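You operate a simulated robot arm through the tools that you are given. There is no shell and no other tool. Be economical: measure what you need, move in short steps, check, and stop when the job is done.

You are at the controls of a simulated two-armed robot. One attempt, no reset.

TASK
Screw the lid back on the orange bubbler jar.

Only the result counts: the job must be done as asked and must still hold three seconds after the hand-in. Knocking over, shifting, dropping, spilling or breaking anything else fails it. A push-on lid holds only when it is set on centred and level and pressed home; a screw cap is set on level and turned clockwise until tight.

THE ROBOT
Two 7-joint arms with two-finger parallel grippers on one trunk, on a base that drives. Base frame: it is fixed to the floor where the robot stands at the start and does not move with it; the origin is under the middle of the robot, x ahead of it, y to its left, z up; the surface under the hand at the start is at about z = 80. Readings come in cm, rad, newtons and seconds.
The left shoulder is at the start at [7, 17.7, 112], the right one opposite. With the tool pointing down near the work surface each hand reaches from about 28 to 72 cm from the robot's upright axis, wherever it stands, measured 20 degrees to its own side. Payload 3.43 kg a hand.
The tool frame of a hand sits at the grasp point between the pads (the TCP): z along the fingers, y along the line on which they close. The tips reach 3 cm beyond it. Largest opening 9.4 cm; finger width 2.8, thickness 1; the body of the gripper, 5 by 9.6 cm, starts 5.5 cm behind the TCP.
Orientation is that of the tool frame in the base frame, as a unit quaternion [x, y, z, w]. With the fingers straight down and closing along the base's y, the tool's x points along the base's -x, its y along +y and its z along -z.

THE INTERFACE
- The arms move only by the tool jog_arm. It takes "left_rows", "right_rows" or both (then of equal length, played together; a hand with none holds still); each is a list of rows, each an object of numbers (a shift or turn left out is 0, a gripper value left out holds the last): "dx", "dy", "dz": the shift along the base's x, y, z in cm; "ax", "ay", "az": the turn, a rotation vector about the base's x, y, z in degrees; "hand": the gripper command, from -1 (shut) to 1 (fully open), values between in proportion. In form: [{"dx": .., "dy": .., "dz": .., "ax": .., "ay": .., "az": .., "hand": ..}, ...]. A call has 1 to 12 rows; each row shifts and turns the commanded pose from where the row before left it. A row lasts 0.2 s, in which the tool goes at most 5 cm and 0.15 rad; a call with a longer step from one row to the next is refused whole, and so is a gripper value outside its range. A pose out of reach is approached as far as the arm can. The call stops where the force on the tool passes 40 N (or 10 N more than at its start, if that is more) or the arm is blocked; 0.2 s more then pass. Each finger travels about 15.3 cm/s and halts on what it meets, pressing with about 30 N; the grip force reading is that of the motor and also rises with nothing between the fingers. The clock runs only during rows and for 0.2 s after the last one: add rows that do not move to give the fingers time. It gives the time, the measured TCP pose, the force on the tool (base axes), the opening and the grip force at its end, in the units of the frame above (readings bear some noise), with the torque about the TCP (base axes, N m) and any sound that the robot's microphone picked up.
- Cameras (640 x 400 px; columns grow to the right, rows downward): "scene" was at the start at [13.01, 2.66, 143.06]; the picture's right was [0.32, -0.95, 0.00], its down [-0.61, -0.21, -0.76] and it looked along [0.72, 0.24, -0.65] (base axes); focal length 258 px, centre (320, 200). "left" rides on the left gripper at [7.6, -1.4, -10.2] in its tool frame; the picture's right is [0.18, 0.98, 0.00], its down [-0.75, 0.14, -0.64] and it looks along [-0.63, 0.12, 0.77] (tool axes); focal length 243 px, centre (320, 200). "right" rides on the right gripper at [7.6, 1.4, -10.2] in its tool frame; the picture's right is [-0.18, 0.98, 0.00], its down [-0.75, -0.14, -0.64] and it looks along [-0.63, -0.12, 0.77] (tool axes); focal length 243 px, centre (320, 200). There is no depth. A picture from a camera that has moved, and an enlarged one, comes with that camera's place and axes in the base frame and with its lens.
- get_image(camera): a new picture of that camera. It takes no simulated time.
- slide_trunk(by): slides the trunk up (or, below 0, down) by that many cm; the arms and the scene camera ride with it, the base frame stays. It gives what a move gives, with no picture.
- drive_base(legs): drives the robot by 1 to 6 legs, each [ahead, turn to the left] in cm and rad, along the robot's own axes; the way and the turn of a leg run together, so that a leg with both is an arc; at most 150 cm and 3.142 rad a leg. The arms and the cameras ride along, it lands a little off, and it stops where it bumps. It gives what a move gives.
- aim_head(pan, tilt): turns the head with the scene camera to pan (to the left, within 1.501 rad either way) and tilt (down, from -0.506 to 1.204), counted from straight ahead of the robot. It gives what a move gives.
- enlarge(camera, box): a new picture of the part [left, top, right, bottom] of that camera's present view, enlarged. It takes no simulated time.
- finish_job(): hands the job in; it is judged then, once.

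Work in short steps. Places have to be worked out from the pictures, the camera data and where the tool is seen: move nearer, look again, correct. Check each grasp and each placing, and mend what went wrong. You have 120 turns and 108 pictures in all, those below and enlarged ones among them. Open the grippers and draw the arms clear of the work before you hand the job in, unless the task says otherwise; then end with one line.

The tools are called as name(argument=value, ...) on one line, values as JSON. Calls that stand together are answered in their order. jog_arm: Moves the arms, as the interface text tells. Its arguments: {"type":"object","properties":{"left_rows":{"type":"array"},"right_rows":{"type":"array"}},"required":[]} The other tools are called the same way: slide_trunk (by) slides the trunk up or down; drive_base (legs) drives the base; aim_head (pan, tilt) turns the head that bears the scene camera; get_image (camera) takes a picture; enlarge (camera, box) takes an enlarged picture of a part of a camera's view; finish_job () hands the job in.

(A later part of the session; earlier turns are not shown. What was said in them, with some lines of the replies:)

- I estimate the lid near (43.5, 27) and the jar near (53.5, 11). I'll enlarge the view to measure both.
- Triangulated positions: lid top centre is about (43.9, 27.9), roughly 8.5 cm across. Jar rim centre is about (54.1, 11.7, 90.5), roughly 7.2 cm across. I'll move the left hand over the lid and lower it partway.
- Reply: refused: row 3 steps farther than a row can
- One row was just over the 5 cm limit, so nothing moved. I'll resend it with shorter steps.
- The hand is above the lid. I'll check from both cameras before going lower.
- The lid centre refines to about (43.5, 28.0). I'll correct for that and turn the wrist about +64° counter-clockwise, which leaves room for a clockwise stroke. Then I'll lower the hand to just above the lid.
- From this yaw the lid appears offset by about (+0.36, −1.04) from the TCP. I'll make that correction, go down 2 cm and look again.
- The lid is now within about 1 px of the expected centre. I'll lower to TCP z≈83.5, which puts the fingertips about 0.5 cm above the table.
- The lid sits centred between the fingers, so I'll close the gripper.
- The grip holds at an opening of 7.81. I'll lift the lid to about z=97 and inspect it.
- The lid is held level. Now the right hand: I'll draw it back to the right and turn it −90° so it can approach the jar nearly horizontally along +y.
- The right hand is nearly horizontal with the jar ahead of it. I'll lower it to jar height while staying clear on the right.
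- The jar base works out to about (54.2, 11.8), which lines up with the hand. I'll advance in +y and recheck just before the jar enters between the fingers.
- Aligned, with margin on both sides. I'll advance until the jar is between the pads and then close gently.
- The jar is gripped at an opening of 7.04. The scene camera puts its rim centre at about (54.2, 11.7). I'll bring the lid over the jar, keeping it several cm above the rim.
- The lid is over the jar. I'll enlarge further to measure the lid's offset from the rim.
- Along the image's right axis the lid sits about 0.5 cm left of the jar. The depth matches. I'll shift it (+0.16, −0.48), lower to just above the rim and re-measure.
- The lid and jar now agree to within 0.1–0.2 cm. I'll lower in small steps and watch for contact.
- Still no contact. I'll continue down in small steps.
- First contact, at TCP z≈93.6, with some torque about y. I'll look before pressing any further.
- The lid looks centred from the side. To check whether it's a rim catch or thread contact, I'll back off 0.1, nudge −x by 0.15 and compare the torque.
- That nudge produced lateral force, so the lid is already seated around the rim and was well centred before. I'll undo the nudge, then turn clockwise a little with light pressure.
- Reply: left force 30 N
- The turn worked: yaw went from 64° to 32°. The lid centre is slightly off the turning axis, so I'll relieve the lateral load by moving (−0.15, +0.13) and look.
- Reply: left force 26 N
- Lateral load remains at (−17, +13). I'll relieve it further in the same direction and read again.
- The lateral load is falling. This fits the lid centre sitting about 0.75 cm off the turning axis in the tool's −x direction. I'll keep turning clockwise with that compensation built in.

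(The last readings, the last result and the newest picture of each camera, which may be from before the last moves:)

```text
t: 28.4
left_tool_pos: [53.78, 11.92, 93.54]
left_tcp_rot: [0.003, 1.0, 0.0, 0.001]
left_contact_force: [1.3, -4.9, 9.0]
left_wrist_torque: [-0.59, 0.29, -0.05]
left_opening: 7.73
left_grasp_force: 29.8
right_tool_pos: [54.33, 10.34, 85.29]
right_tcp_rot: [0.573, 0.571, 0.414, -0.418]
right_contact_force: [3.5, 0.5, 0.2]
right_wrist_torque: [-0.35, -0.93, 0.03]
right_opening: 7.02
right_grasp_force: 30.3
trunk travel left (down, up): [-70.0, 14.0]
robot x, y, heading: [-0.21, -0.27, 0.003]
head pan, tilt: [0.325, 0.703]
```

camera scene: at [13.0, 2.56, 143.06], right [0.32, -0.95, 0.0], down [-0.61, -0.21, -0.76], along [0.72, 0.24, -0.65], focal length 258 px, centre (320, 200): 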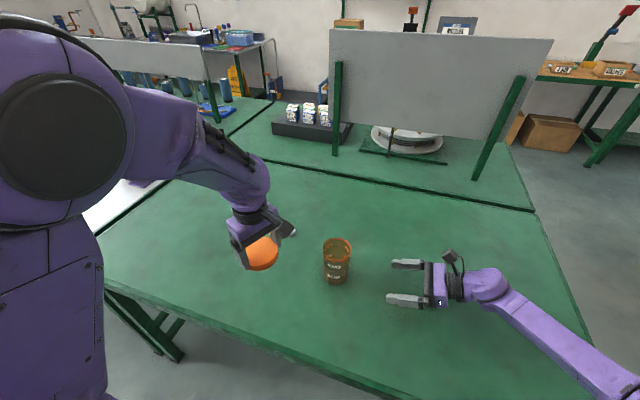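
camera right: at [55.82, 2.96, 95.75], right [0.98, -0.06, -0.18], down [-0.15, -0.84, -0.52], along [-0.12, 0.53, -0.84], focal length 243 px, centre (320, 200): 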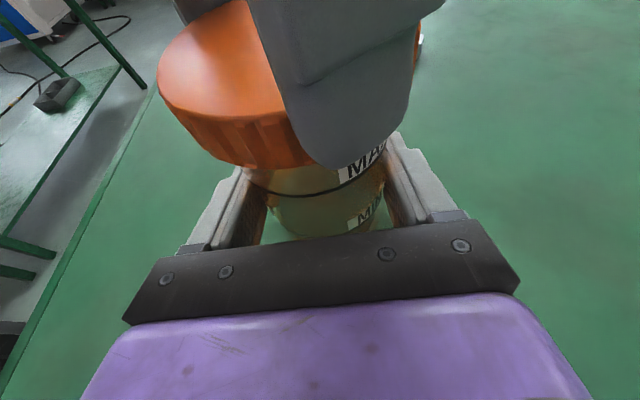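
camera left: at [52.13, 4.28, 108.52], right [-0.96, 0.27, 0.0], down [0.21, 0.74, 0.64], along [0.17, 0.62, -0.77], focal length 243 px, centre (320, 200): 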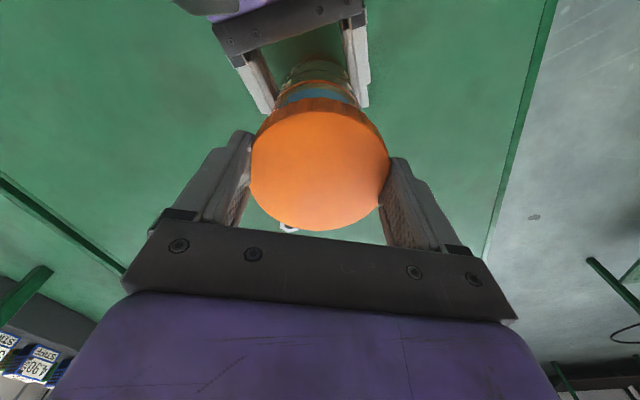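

Compensation works. I'll continue clockwise with slight downward feed.

jog_arm(left_rows=[{"az": -8, "dx": 0.01, "dy": 0.08, "dz": -0.03}, {"az": -8, "dx": 0.02, "dy": 0.08, "dz": -0.03}, {"az": -8, "dx": 0.03, "dy": 0.09, "dz": -0.03}, {"az": -8, "dx": 0.05, "dy": 0.09, "dz": -0.03}, {}])

enlarge(camera="scene", box=[300, 220, 380, 270])

get_image(camera="right")

```text
t: 29.6
left_tool_pos: [53.75, 12.29, 93.46]
left_tcp_rot: [0.278, 0.961, 0.0, 0.002]
left_contact_force: [4.8, -11.9, 18.4]
left_wrist_torque: [-0.98, 0.12, -0.06]
left_opening: 7.73
left_grasp_force: 30.0
right_tool_pos: [54.46, 10.25, 85.39]
right_tcp_rot: [0.573, 0.571, 0.415, -0.417]
right_contact_force: [1.8, 9.9, -1.8]
right_wrist_torque: [-0.39, -1.28, 0.03]
right_opening: 7.0
right_grasp_force: 30.1
trunk travel left (down, up): [-70.0, 14.0]
robot x, y, heading: [0.1, 0.15, 0.004]
head pan, tilt: [0.325, 0.703]
```

```text
8.00 times, centred on (340, 245) of scene
camera zoom: at [12.92, 2.57, 143.08], right [0.32, -0.95, 0.0], down [-0.61, -0.21, -0.76], along [0.72, 0.24, -0.65], focal length 2066 px, centre (160, -160)
```

zoom: 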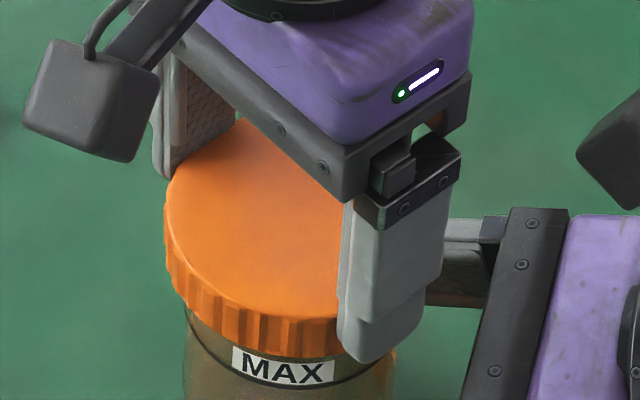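

```text
68 pictures are left
camera right: at [55.77, 3.05, 95.74], right [0.98, -0.06, -0.18], down [-0.14, -0.84, -0.52], along [-0.12, 0.53, -0.84], focal length 243 px, centre (320, 200)
```

right: 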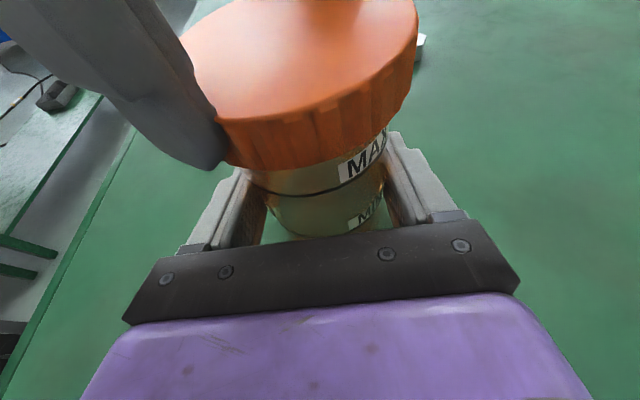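

The load is moderate and the lid is turning with the hand. I'll keep going toward −96° with the compensation trimmed.

jog_arm(left_rows=[{"dx": -0.03, "dy": -0.1}, {"az": -8, "dx": 0.06, "dy": 0.07}, {"az": -8, "dx": 0.07, "dy": 0.06}, {"az": -8, "dx": 0.08, "dy": 0.06}, {"az": -8, "dx": 0.09, "dy": 0.05}, {}])

jog_arm(left_rows=[{"az": -8, "dx": 0.09, "dy": 0.03}, {"az": -8, "dx": 0.1, "dy": 0.02}, {"az": -8, "dx": 0.1, "dy": 0.01}, {"az": -8, "dx": 0.1, "dy": 0}, {}])

```text
t: 31.0
left_tool_pos: [53.98, 12.49, 93.55]
left_tcp_rot: [0.533, 0.846, 0.001, -0.001]
left_contact_force: [10.3, 0.1, 7.9]
left_wrist_torque: [-0.16, -0.43, 0.04]
left_opening: 7.71
left_grasp_force: 29.6
right_tool_pos: [54.4, 10.36, 85.19]
right_tcp_rot: [0.574, 0.571, 0.414, -0.417]
right_contact_force: [-9.7, -0.3, 0.9]
right_wrist_torque: [0.08, -0.83, 0.17]
right_opening: 7.04
right_grasp_force: 29.7
trunk travel left (down, up): [-70.0, 14.0]
robot x, y, heading: [-0.04, 0.18, 0.001]
head pan, tilt: [0.325, 0.703]
```

```text
t: 32.2
left_tool_pos: [54.4, 12.61, 93.45]
left_tcp_rot: [0.746, 0.666, 0.0, 0.0]
left_contact_force: [5.7, 2.2, 2.2]
left_wrist_torque: [-0.07, -0.02, 0.01]
left_opening: 7.68
left_grasp_force: 30.3
right_tool_pos: [54.23, 10.31, 85.35]
right_tcp_rot: [0.574, 0.571, 0.414, -0.416]
right_contact_force: [-10.5, -0.9, 1.8]
right_wrist_torque: [0.19, -0.5, 0.17]
right_opening: 7.02
right_grasp_force: 29.4
trunk travel left (down, up): [-70.0, 14.0]
robot x, y, heading: [0.19, -0.08, -0.003]
head pan, tilt: [0.325, 0.703]
```

The vertical force is dropping as I turn, so the thread is drawing the lid down. I'll continue past −96° with a small downward feed.

jog_arm(left_rows=[{"az": -8, "dx": 0.12, "dy": -0.01, "dz": -0.05}, {"az": -8, "dx": 0.1, "dy": -0.02, "dz": -0.05}, {"az": -8, "dx": 0.09, "dy": -0.04, "dz": -0.05}, {"az": -8, "dx": 0.08, "dy": -0.06, "dz": -0.05}, {}])

enlarge(camera="scene", box=[300, 220, 380, 270])

```text
t: 33.4
left_tool_pos: [54.76, 12.49, 93.39]
left_tcp_rot: [0.9, 0.436, 0.002, 0.0]
left_contact_force: [5.2, 2.4, 9.1]
left_wrist_torque: [0.09, 0.15, -0.02]
left_opening: 7.7
left_grasp_force: 30.6
right_tool_pos: [54.25, 10.35, 85.39]
right_tcp_rot: [0.574, 0.57, 0.415, -0.416]
right_contact_force: [-6.6, -2.3, 0.4]
right_wrist_torque: [0.21, -0.74, 0.18]
right_opening: 7.01
right_grasp_force: 30.1
trunk travel left (down, up): [-70.0, 14.0]
robot x, y, heading: [0.16, 0.35, 0.0]
head pan, tilt: [0.325, 0.703]
```

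```text
8.00 times, centred on (340, 245) of scene
camera zoom: at [12.84, 2.65, 143.08], right [0.32, -0.95, 0.0], down [-0.61, -0.21, -0.76], along [0.72, 0.24, -0.65], focal length 2066 px, centre (160, -160)
```

zoom: 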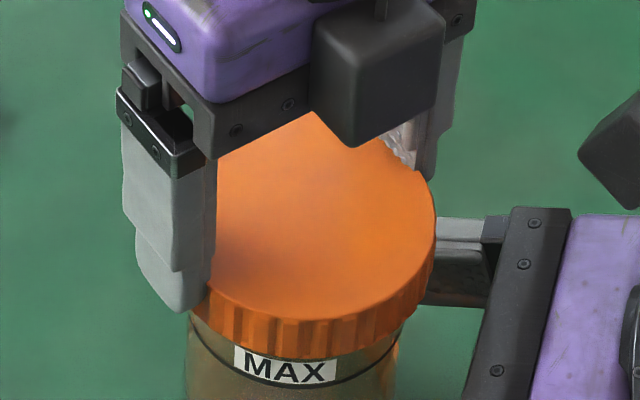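

A dark box now appears near the left hand, and I want to know what it is. I'll take the full view.

get_image(camera="scene")

get_image(camera="left")

```text
66 pictures are left
camera scene: at [12.84, 2.65, 143.08], right [0.32, -0.95, 0.0], down [-0.61, -0.21, -0.76], along [0.72, 0.24, -0.65], focal length 258 px, centre (320, 200)
```

scene: 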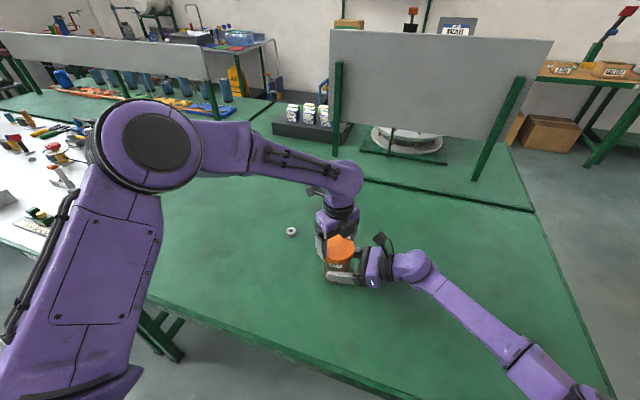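

```text
65 pictures are left
camera left: at [58.41, 19.23, 103.64], right [0.88, -0.47, 0.0], down [-0.36, -0.68, 0.64], along [-0.3, -0.57, -0.77], focal length 243 px, centre (320, 200)
```

left: 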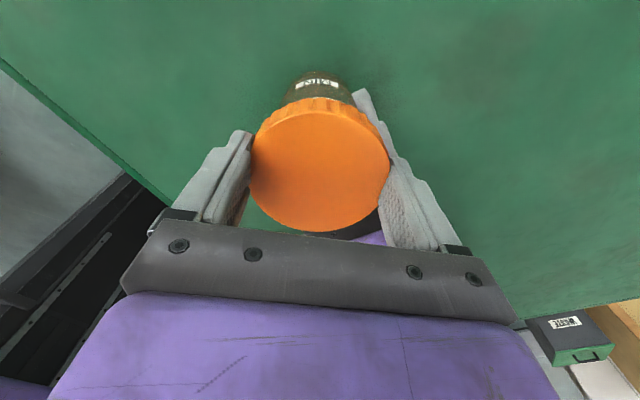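

All is well; the lid is centred in the fingers. I'll continue clockwise to about −160°.

jog_arm(left_rows=[{"az": -8, "dx": 0.1, "dy": -0.04, "dz": -0.04}, {"az": -8, "dx": 0.08, "dy": -0.06, "dz": -0.04}, {"az": -8, "dx": 0.06, "dy": -0.08, "dz": -0.04}, {"az": -8, "dx": 0.04, "dy": -0.09, "dz": -0.04}, {}])

```text
t: 34.6
left_tool_pos: [54.94, 12.12, 93.42]
left_tcp_rot: [0.986, 0.169, 0.001, 0.001]
left_contact_force: [-7.5, -3.3, 22.5]
left_wrist_torque: [-0.22, 0.35, 0.01]
left_opening: 7.71
left_grasp_force: 30.0
right_tool_pos: [54.23, 10.39, 85.32]
right_tcp_rot: [0.574, 0.57, 0.415, -0.415]
right_contact_force: [6.4, 6.1, -6.5]
right_wrist_torque: [-0.15, -0.01, -0.01]
right_opening: 7.01
right_grasp_force: 29.3
trunk travel left (down, up): [-70.0, 14.0]
robot x, y, heading: [0.2, 0.05, 0.001]
head pan, tilt: [0.325, 0.703]
```

Upward force is 22 N. I'll keep turning without extra feed and see whether the thread takes it up.

jog_arm(left_rows=[{"az": -8, "dx": -0.03, "dy": -0.1}, {"az": -8, "dx": 0.0, "dy": -0.1}, {"az": -8, "dx": -0.01, "dy": -0.1}, {"az": -8, "dx": -0.03, "dy": -0.1}, {}])

enlarge(camera="scene", box=[300, 220, 380, 270])

get_image(camera="right")

```text
t: 35.8
left_tool_pos: [54.92, 11.82, 93.23]
left_tcp_rot: [0.994, -0.108, 0.001, 0.0]
left_contact_force: [7.9, 0.0, 23.8]
left_wrist_torque: [-0.22, -0.14, -0.01]
left_opening: 7.71
left_grasp_force: 30.1
right_tool_pos: [54.25, 10.24, 85.36]
right_tcp_rot: [0.573, 0.571, 0.414, -0.416]
right_contact_force: [-1.7, -2.3, -0.9]
right_wrist_torque: [-0.09, -1.19, 0.06]
right_opening: 6.99
right_grasp_force: 29.9
trunk travel left (down, up): [-70.0, 14.0]
robot x, y, heading: [0.24, -0.14, -0.003]
head pan, tilt: [0.325, 0.703]
```

```text
8.00 times, centred on (340, 245) of scene
camera zoom: at [12.84, 2.56, 143.08], right [0.32, -0.95, 0.0], down [-0.61, -0.21, -0.76], along [0.72, 0.24, -0.65], focal length 2066 px, centre (160, -160)
```

zoom: 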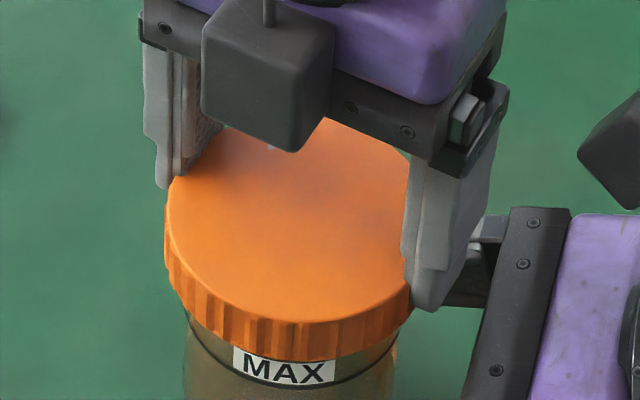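

```text
63 pictures are left
camera right: at [55.74, 2.99, 95.79], right [0.98, -0.06, -0.18], down [-0.14, -0.84, -0.52], along [-0.12, 0.53, -0.84], focal length 243 px, centre (320, 200)
```

right: 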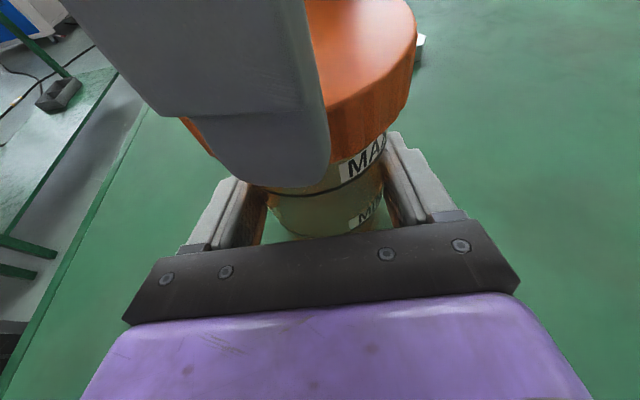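

The lid's bottom edge now sits lower against the MAX label, so the screw is advancing. I'll continue turning.

jog_arm(left_rows=[{"az": -8, "dx": 0.03, "dy": -0.1}, {"az": -8, "dx": -0.03, "dy": -0.1}, {"az": -8, "dx": -0.05, "dy": -0.09}, {"az": -8, "dx": -0.06, "dy": -0.08}, {}])

jog_arm(left_rows=[{"az": -8, "dx": -0.07, "dy": -0.07, "dz": -0.02}, {"az": -8, "dx": -0.08, "dy": -0.06, "dz": -0.02}, {"az": -8, "dx": -0.09, "dy": -0.04, "dz": -0.02}, {"az": -8, "dx": -0.1, "dy": -0.03, "dz": -0.02}, {}])

```text
t: 37.0
left_tool_pos: [54.78, 11.4, 93.16]
left_tcp_rot: [0.926, -0.378, 0.0, 0.0]
left_contact_force: [8.5, 9.9, 22.1]
left_wrist_torque: [0.51, -0.6, 0.83]
left_opening: 7.76
left_grasp_force: 30.3
right_tool_pos: [54.45, 10.42, 85.36]
right_tcp_rot: [0.575, 0.57, 0.416, -0.415]
right_contact_force: [5.3, -3.6, 3.2]
right_wrist_torque: [-0.18, -0.86, -0.58]
right_opening: 7.02
right_grasp_force: 31.0
trunk travel left (down, up): [-70.0, 14.0]
robot x, y, heading: [-0.07, 0.18, 0.002]
head pan, tilt: [0.325, 0.703]
```

```text
t: 38.2
left_tool_pos: [54.33, 11.0, 93.08]
left_tcp_rot: [0.786, -0.619, 0.001, 0.003]
left_contact_force: [3.2, -11.8, -0.2]
left_wrist_torque: [-0.59, 0.21, 0.48]
left_opening: 8.13
left_grasp_force: 29.7
right_tool_pos: [54.05, 10.71, 85.24]
right_tcp_rot: [0.572, 0.571, 0.414, -0.419]
right_contact_force: [-6.2, 10.9, 1.6]
right_wrist_torque: [-0.3, -0.17, -0.34]
right_opening: 6.88
right_grasp_force: 30.1
trunk travel left (down, up): [-70.0, 14.0]
robot x, y, heading: [0.06, 0.28, 0.001]
head pan, tilt: [0.325, 0.703]
```

A turning torque of 0.83 N·m appeared, then the lid slipped in the fingers (opening 8.13). It may be tight, so I'll look.

get_image(camera="left")

enlarge(camera="scene", box=[292, 215, 388, 275])

get_image(camera="right")

```text
62 pictures are left
camera left: at [57.59, 3.89, 103.3], right [-0.91, -0.41, 0.0], down [-0.31, 0.7, 0.64], along [-0.26, 0.58, -0.77], focal length 243 px, centre (320, 200)
```

left: 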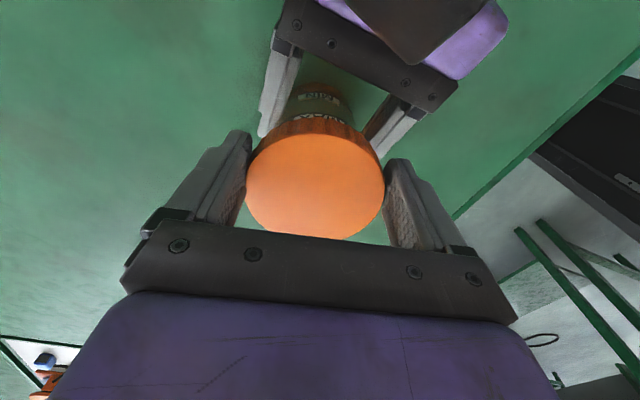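

```text
6.67 times, centred on (340, 245) of scene
camera zoom: at [12.87, 2.62, 143.05], right [0.32, -0.95, 0.0], down [-0.61, -0.21, -0.76], along [0.72, 0.24, -0.65], focal length 1722 px, centre (187, -100)
```

zoom: 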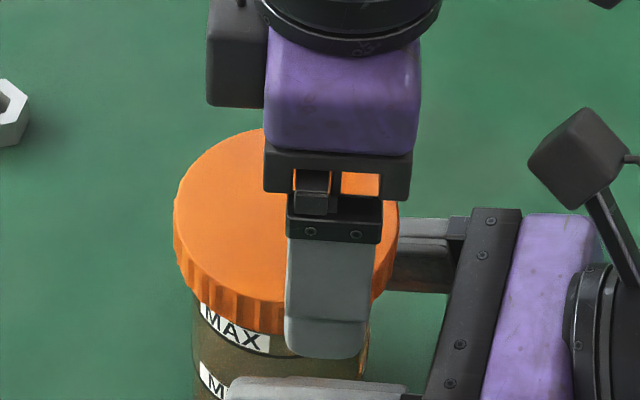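

```text
60 pictures are left
camera right: at [55.59, 3.32, 95.73], right [0.98, -0.05, -0.18], down [-0.14, -0.84, -0.52], along [-0.13, 0.54, -0.84], focal length 243 px, centre (320, 200)
```

right: 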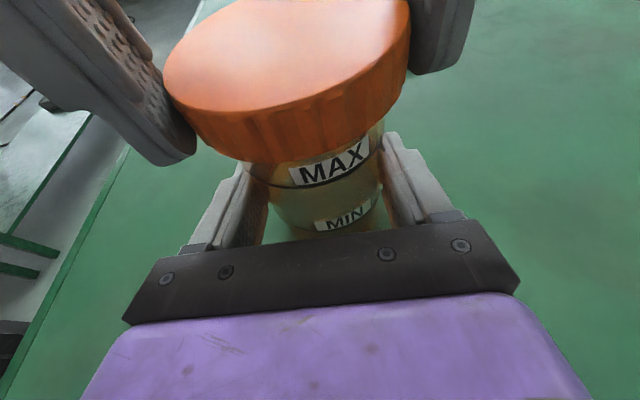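

The label shows the jar itself turned with the lid in the right grip, so the lid is at least fairly tight. I'll release the lid, lift, rewind the wrist, inspect, and then re-grip to test.

jog_arm(left_rows=[{"hand": 0.6}, {"hand": 1}, {}, {"dz": 0.5}, {"dz": 1.5}, {"dz": 3}, {}])

enlarge(camera="scene", box=[292, 215, 388, 275])

get_image(camera="right")

get_image(camera="left")

```text
t: 39.8
left_tool_pos: [54.73, 11.1, 98.03]
left_tcp_rot: [0.787, -0.617, -0.001, 0.0]
left_contact_force: [0.0, 0.8, -0.1]
left_wrist_torque: [0.0, -0.01, 0.0]
left_opening: 9.37
left_grasp_force: 0.0
right_tool_pos: [54.58, 10.42, 85.29]
right_tcp_rot: [0.573, 0.571, 0.414, -0.417]
right_contact_force: [3.6, -2.2, 6.7]
right_wrist_torque: [0.24, -0.22, -0.21]
right_opening: 6.84
right_grasp_force: 30.0
trunk travel left (down, up): [-70.0, 14.0]
robot x, y, heading: [0.1, -0.05, 0.001]
head pan, tilt: [0.325, 0.703]
```

```text
6.67 times, centred on (340, 245) of scene
camera zoom: at [13.02, 2.56, 143.06], right [0.32, -0.95, 0.0], down [-0.61, -0.21, -0.76], along [0.72, 0.24, -0.65], focal length 1722 px, centre (187, -100)
```

zoom: 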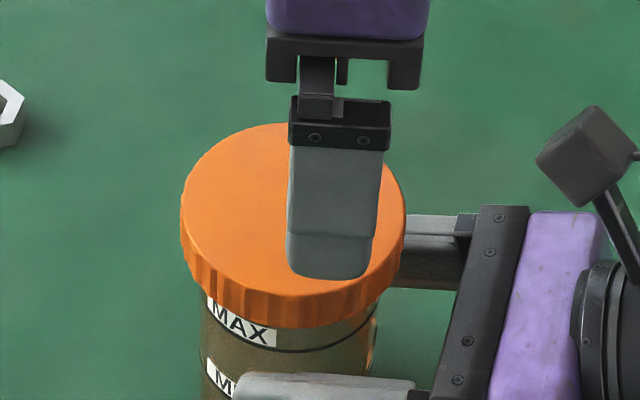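

```text
58 pictures are left
camera right: at [55.9, 2.96, 95.73], right [0.98, -0.06, -0.18], down [-0.15, -0.84, -0.52], along [-0.12, 0.54, -0.84], focal length 243 px, centre (320, 200)
```

right: 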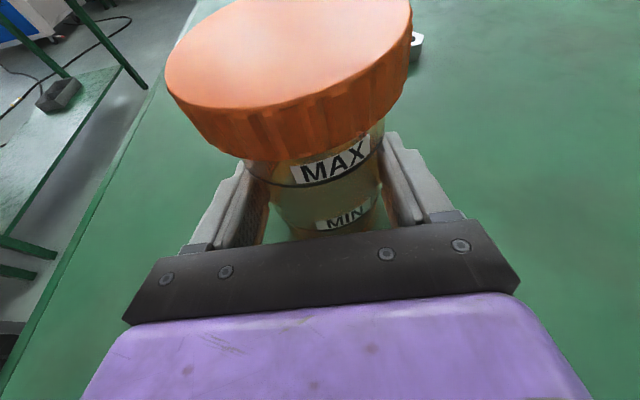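

```text
57 pictures are left
camera left: at [57.97, 3.94, 108.27], right [-0.91, -0.41, 0.0], down [-0.32, 0.7, 0.64], along [-0.26, 0.59, -0.77], focal length 243 px, centre (320, 200)
```

left: 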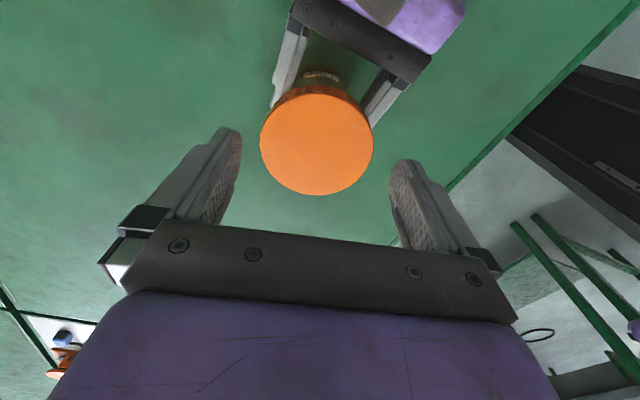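

The lid sits level on the jar by itself. I'll rewind the wrist by +160° while moving the TCP over the lid centre, about (54.35, 11.85).

jog_arm(left_rows=[{"az": 8, "dx": -0.15, "dy": 0.75}, {"az": 8}, {"az": 8}, {"az": 8}, {"az": 8}, {"az": 8}, {"az": 8}, {"az": 8}, {"az": 8}, {"az": 8}, {"az": 8}, {"az": 8}])

jog_arm(left_rows=[{"az": 8}, {"az": 8}, {"az": 8}, {"az": 8}, {"az": 8}, {"az": 8}, {"az": 8}, {"az": 8}, {}])

get_image(camera="left")

```text
t: 42.4
left_tool_pos: [54.42, 11.82, 98.0]
left_tcp_rot: [0.985, 0.173, 0.0, 0.0]
left_contact_force: [0.1, 0.2, -0.3]
left_wrist_torque: [0.02, 0.0, 0.01]
left_opening: 9.39
left_grasp_force: 0.0
right_tool_pos: [54.51, 10.31, 85.24]
right_tcp_rot: [0.574, 0.57, 0.414, -0.417]
right_contact_force: [5.8, -3.0, 8.7]
right_wrist_torque: [0.28, -0.29, -0.3]
right_opening: 6.83
right_grasp_force: 30.6
trunk travel left (down, up): [-70.0, 14.0]
robot x, y, heading: [0.05, -0.07, 0.003]
head pan, tilt: [0.325, 0.703]
```

```text
t: 44.4
left_tool_pos: [54.41, 11.93, 97.9]
left_tcp_rot: [0.744, 0.668, 0.0, 0.0]
left_contact_force: [0.3, 0.0, -0.4]
left_wrist_torque: [0.01, 0.02, -0.02]
left_opening: 9.38
left_grasp_force: 0.0
right_tool_pos: [54.43, 10.38, 85.24]
right_tcp_rot: [0.573, 0.57, 0.415, -0.417]
right_contact_force: [3.5, -1.6, 6.5]
right_wrist_torque: [0.24, -0.22, -0.15]
right_opening: 6.8
right_grasp_force: 30.3
trunk travel left (down, up): [-70.0, 14.0]
robot x, y, heading: [0.01, 0.3, -0.002]
head pan, tilt: [0.325, 0.703]
```

```text
56 pictures are left
camera left: at [53.87, 19.53, 108.24], right [1.0, 0.08, 0.0], down [0.06, -0.76, 0.64], along [0.05, -0.64, -0.77], focal length 243 px, centre (320, 200)
```

left: 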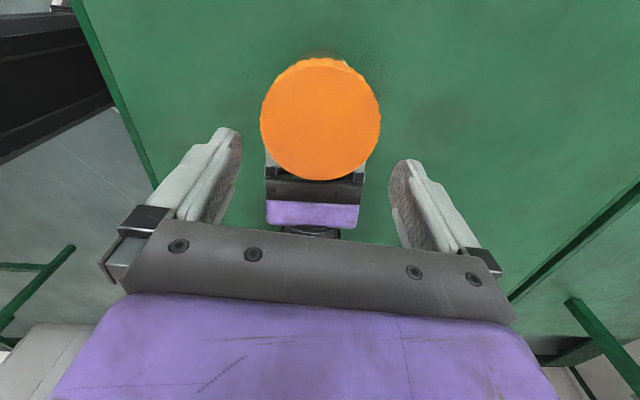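

The jar appears to have crept about 0.5 cm in +y, and the right opening is shrinking (7.04 to 6.8). It is sliding toward the fingertips. With the lid free, I'll re-grip the jar: open the right hand, advance 1.5 cm and close.

jog_arm(right_rows=[{"hand": 0.2}, {"hand": 0.7}, {}, {}])

get_image(camera="right")

enlarge(camera="scene", box=[292, 215, 388, 275])

```text
t: 45.4
left_tool_pos: [54.27, 12.06, 98.03]
left_tcp_rot: [0.745, 0.667, 0.0, 0.001]
left_contact_force: [-0.2, -0.1, 0.0]
left_wrist_torque: [-0.02, 0.0, -0.01]
left_opening: 9.4
left_grasp_force: 0.1
right_tool_pos: [54.45, 10.33, 85.05]
right_tcp_rot: [0.574, 0.57, 0.415, -0.416]
right_contact_force: [0.3, -0.2, 0.3]
right_wrist_torque: [-0.05, -0.01, -0.02]
right_opening: 7.98
right_grasp_force: 0.1
trunk travel left (down, up): [-70.0, 14.0]
robot x, y, heading: [-0.55, -0.07, 0.002]
head pan, tilt: [0.325, 0.703]
```

```text
55 pictures are left
camera right: at [55.86, 3.06, 95.68], right [0.98, -0.06, -0.18], down [-0.15, -0.84, -0.52], along [-0.12, 0.53, -0.84], focal length 243 px, centre (320, 200)
```

right: 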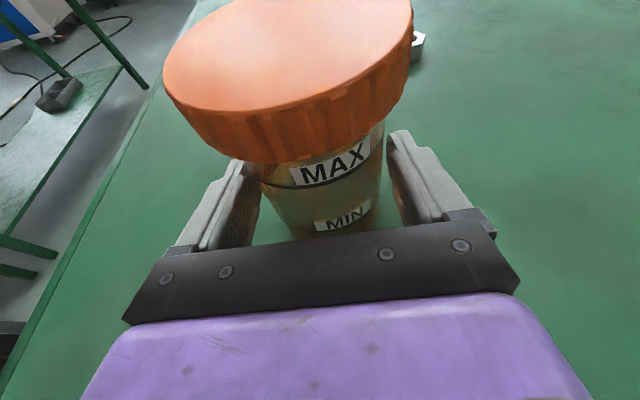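

```text
6.67 times, centred on (340, 245) of scene
camera zoom: at [13.02, 2.65, 143.06], right [0.32, -0.95, 0.0], down [-0.61, -0.21, -0.76], along [0.72, 0.24, -0.65], focal length 1722 px, centre (187, -100)
```

zoom: 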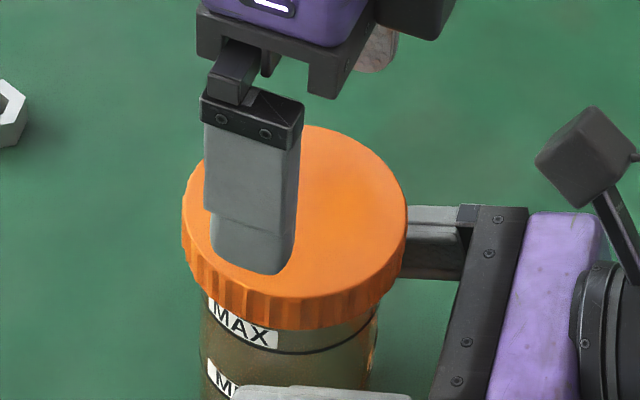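

The jar stands stable, with the lid centre now about (54.3, 12.25). I'll advance the right hand 1.5 cm fully open and close again.

jog_arm(right_rows=[{"hand": 1}, {}, {"dy": 0.8}, {"dy": 0.7}, {}, {"hand": 0.3}, {"hand": -1}, {}, {}])

get_image(camera="right")

get_image(camera="left")

```text
t: 47.4
left_tool_pos: [54.45, 11.96, 98.04]
left_tcp_rot: [0.745, 0.667, 0.001, 0.0]
left_contact_force: [0.0, -0.8, -1.2]
left_wrist_torque: [0.01, -0.01, 0.0]
left_opening: 9.42
left_grasp_force: 0.1
right_tool_pos: [54.42, 11.88, 85.26]
right_tcp_rot: [0.573, 0.57, 0.415, -0.418]
right_contact_force: [1.7, -0.1, 1.0]
right_wrist_torque: [0.02, -0.19, 0.0]
right_opening: 7.13
right_grasp_force: 30.6
trunk travel left (down, up): [-70.0, 14.0]
robot x, y, heading: [0.24, -0.22, -0.0]
head pan, tilt: [0.325, 0.703]
```

```text
53 pictures are left
camera right: at [55.85, 4.61, 95.75], right [0.98, -0.06, -0.18], down [-0.15, -0.84, -0.52], along [-0.12, 0.53, -0.84], focal length 243 px, centre (320, 200)
```

right: 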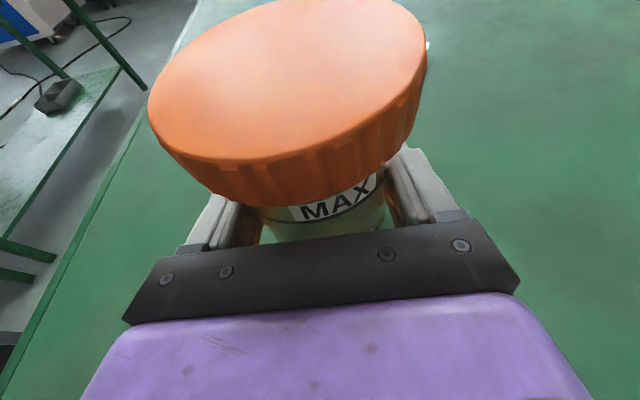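

```text
52 pictures are left
camera left: at [53.93, 19.58, 108.2], right [1.0, 0.08, 0.0], down [0.06, -0.76, 0.64], along [0.05, -0.64, -0.77], focal length 243 px, centre (320, 200)
```

left: 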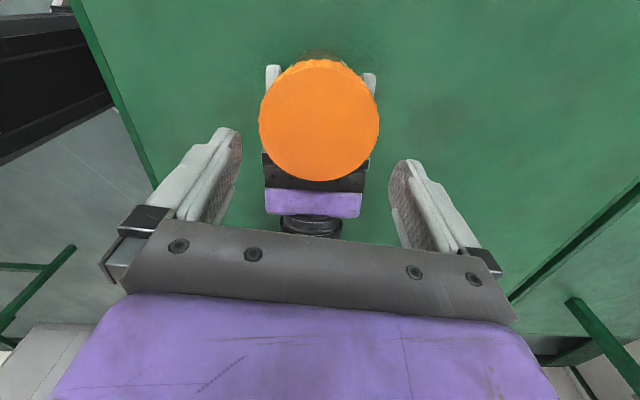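

The jar is re-gripped at full diameter. I'll centre the left hand on the lid (+0.38 in y), descend, grip, and turn clockwise again while watching torque.

jog_arm(left_rows=[{"dy": 0.38}, {"dz": -2}, {"dz": -2}, {"dz": -0.7}, {}, {"hand": 0.6}, {"hand": -1}, {}, {}])

get_image(camera="left")

enlarge(camera="scene", box=[292, 215, 388, 275])

```text
t: 49.4
left_tool_pos: [54.44, 12.36, 93.2]
left_tcp_rot: [0.745, 0.667, -0.001, 0.0]
left_contact_force: [-15.2, -1.5, 3.5]
left_wrist_torque: [-0.1, 0.9, -0.02]
left_opening: 7.73
left_grasp_force: 29.6
right_tool_pos: [54.41, 11.83, 85.21]
right_tcp_rot: [0.574, 0.57, 0.414, -0.416]
right_contact_force: [14.0, 3.2, -2.9]
right_wrist_torque: [0.02, 0.3, 0.0]
right_opening: 7.13
right_grasp_force: 30.3
trunk travel left (down, up): [-70.0, 14.0]
robot x, y, heading: [0.3, -0.04, -0.001]
head pan, tilt: [0.325, 0.703]
```

```text
51 pictures are left
camera left: at [53.9, 19.93, 103.39], right [1.0, 0.08, 0.0], down [0.06, -0.76, 0.64], along [0.05, -0.64, -0.77], focal length 243 px, centre (320, 200)
```

left: 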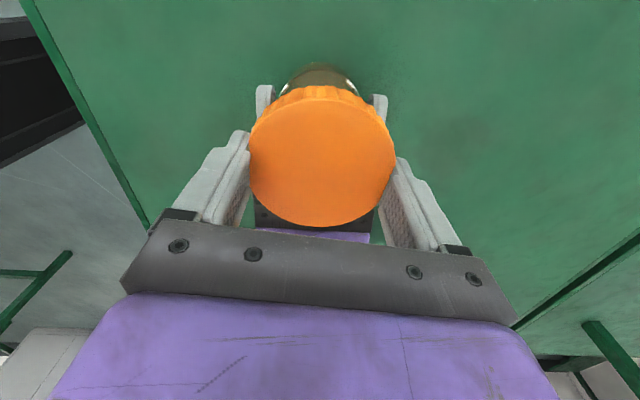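

```text
6.67 times, centred on (340, 245) of scene
camera zoom: at [12.99, 2.66, 143.06], right [0.32, -0.95, 0.0], down [-0.61, -0.21, -0.76], along [0.72, 0.24, -0.65], focal length 1722 px, centre (187, -100)
```

zoom: 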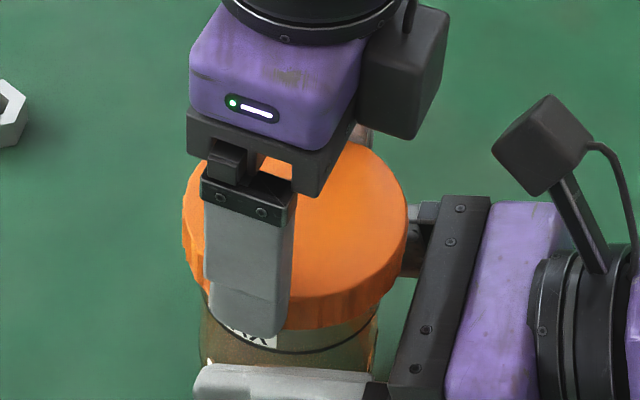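

Gripped. I'll relieve the −x load with a 0.15 shift and then turn clockwise in place.

jog_arm(left_rows=[{"dx": -0.15}, {"az": -6}, {"az": -6}, {}])

jog_arm(left_rows=[{"az": -6}, {"az": -6}, {}])

```text
t: 50.4
left_tool_pos: [54.34, 12.27, 93.32]
left_tcp_rot: [0.81, 0.586, 0.0, 0.0]
left_contact_force: [2.0, 4.4, -6.0]
left_wrist_torque: [0.0, -0.35, 1.19]
left_opening: 7.7
left_grasp_force: 30.4
right_tool_pos: [54.41, 11.99, 85.36]
right_tcp_rot: [0.574, 0.571, 0.413, -0.417]
right_contact_force: [-1.1, -6.0, 4.3]
right_wrist_torque: [0.39, 0.2, -1.15]
right_opening: 7.18
right_grasp_force: 30.0
trunk travel left (down, up): [-70.0, 14.0]
robot x, y, heading: [0.23, 0.53, -0.0]
head pan, tilt: [0.325, 0.703]
```

```text
t: 51.2
left_tool_pos: [54.23, 12.42, 93.35]
left_tcp_rot: [0.867, 0.498, 0.0, -0.001]
left_contact_force: [9.6, 10.6, -2.7]
left_wrist_torque: [0.49, -0.4, 1.15]
left_opening: 7.71
left_grasp_force: 30.2
right_tool_pos: [54.38, 11.87, 85.18]
right_tcp_rot: [0.575, 0.57, 0.414, -0.416]
right_contact_force: [-9.5, -10.7, 0.9]
right_wrist_torque: [0.44, -0.32, -1.1]
right_opening: 7.44
right_grasp_force: 30.0
trunk travel left (down, up): [-70.0, 14.0]
robot x, y, heading: [-0.26, 0.21, 0.002]
head pan, tilt: [0.325, 0.703]
```

A clean 1.15 N·m reaction couple appeared between the hands immediately and the lid stopped advancing, so it's tight. I'll release the lid, back off and inspect.

jog_arm(left_rows=[{"hand": 0.6}, {"hand": 1}, {}, {"dz": 1}, {"dz": 3}, {"dz": 4}, {"dz": 4}, {"dy": 4}, {"dy": 4}, {"dy": 4}, {}])

enlarge(camera="scene", box=[292, 215, 388, 275])

get_image(camera="right")

get_image(camera="left")

```text
t: 53.6
left_tool_pos: [54.25, 24.31, 105.44]
left_tcp_rot: [0.867, 0.498, 0.0, 0.0]
left_contact_force: [0.3, 0.3, -0.2]
left_wrist_torque: [0.0, -0.01, 0.01]
left_opening: 9.41
left_grasp_force: 0.0
right_tool_pos: [54.34, 11.93, 85.17]
right_tcp_rot: [0.574, 0.57, 0.414, -0.417]
right_contact_force: [-0.2, -0.1, -1.6]
right_wrist_torque: [0.0, 0.0, -0.03]
right_opening: 7.43
right_grasp_force: 30.1
trunk travel left (down, up): [-70.0, 14.0]
robot x, y, heading: [-0.05, 0.06, -0.002]
head pan, tilt: [0.325, 0.703]
```

```text
6.67 times, centred on (340, 245) of scene
camera zoom: at [13.07, 2.58, 143.05], right [0.32, -0.95, 0.0], down [-0.61, -0.21, -0.76], along [0.72, 0.24, -0.65], focal length 1722 px, centre (187, -100)
```

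zoom: 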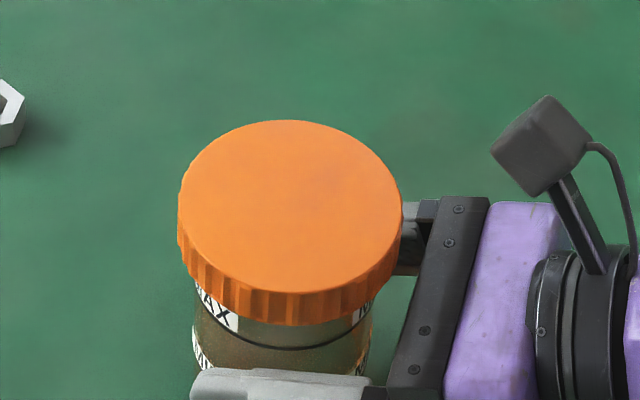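

```text
48 pictures are left
camera right: at [55.86, 4.58, 95.72], right [0.98, -0.06, -0.18], down [-0.15, -0.84, -0.52], along [-0.12, 0.53, -0.84], focal length 243 px, centre (320, 200)
```

right: 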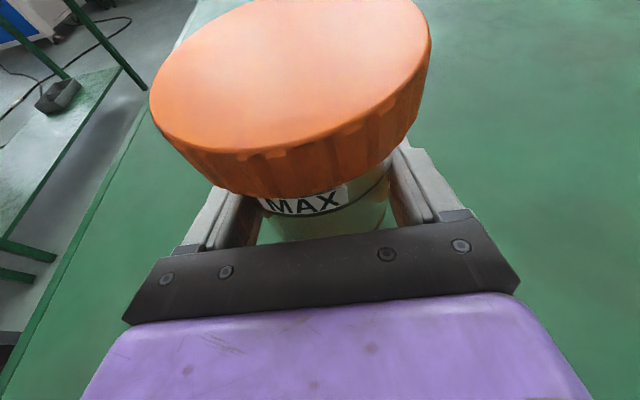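

```text
47 pictures are left
camera left: at [56.96, 31.53, 115.72], right [0.94, -0.34, 0.0], down [-0.26, -0.72, 0.64], along [-0.22, -0.6, -0.77], focal length 243 px, centre (320, 200)
```

left: 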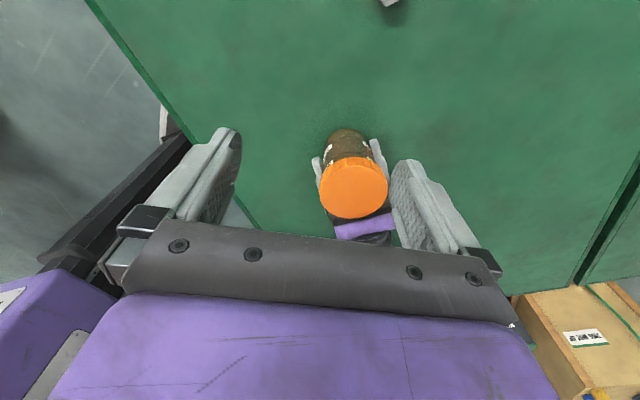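

The lid sits level and deep, covering half of the MAX label. I'll open the right hand and back it straight out along −y.

jog_arm(right_rows=[{"hand": 0.5}, {"hand": 1}, {}, {"dy": -1.5}, {"dy": -3}, {"dy": -4}, {"dy": -4}, {"dy": -4}, {"dz": 4}, {"dz": 4}, {}])

enlarge(camera="scene", box=[292, 215, 388, 275])

get_image(camera="right")

```text
t: 56.0
left_tool_pos: [54.25, 24.35, 105.51]
left_tcp_rot: [0.867, 0.498, 0.0, 0.0]
left_contact_force: [0.2, 0.0, -0.2]
left_wrist_torque: [0.0, 0.01, -0.03]
left_opening: 9.39
left_grasp_force: 0.2
right_tool_pos: [54.16, -4.47, 93.39]
right_tcp_rot: [0.573, 0.57, 0.414, -0.418]
right_contact_force: [-0.1, 0.1, 0.3]
right_wrist_torque: [-0.03, -0.01, -0.01]
right_opening: 9.39
right_grasp_force: 0.0
trunk travel left (down, up): [-70.0, 14.0]
robot x, y, heading: [-0.2, -0.15, 0.002]
head pan, tilt: [0.325, 0.703]
```

```text
6.67 times, centred on (340, 245) of scene
camera zoom: at [13.05, 2.61, 143.05], right [0.32, -0.95, 0.0], down [-0.61, -0.21, -0.76], along [0.72, 0.24, -0.65], focal length 1722 px, centre (187, -100)
```

zoom: 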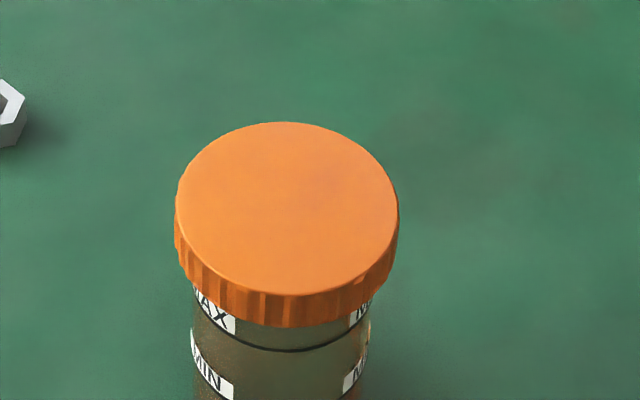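

```text
45 pictures are left
camera right: at [55.61, -11.83, 103.77], right [0.98, -0.06, -0.18], down [-0.15, -0.84, -0.52], along [-0.12, 0.53, -0.84], focal length 243 px, centre (320, 200)
```

right: 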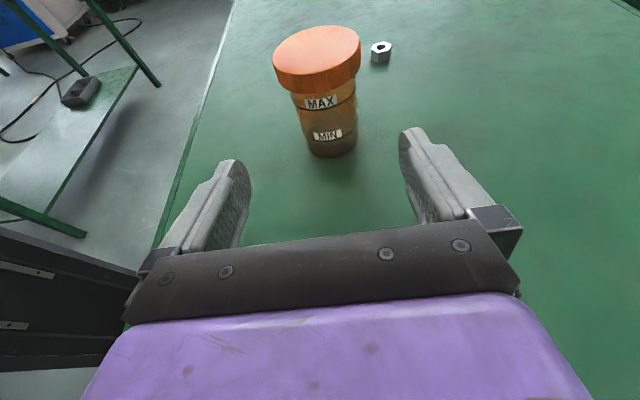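

The jar stands upright on the table with its lid on level and tight. The nut is undisturbed, both grippers are open and both arms are clear, so I'm handing in.

finish_job()

```text
The job is handed in.
```

The lid is screwed back on the orange bubbler jar, level and tight (it held against about 1.15 N·m), and the jar is standing upright, less than 1 cm from where it started.
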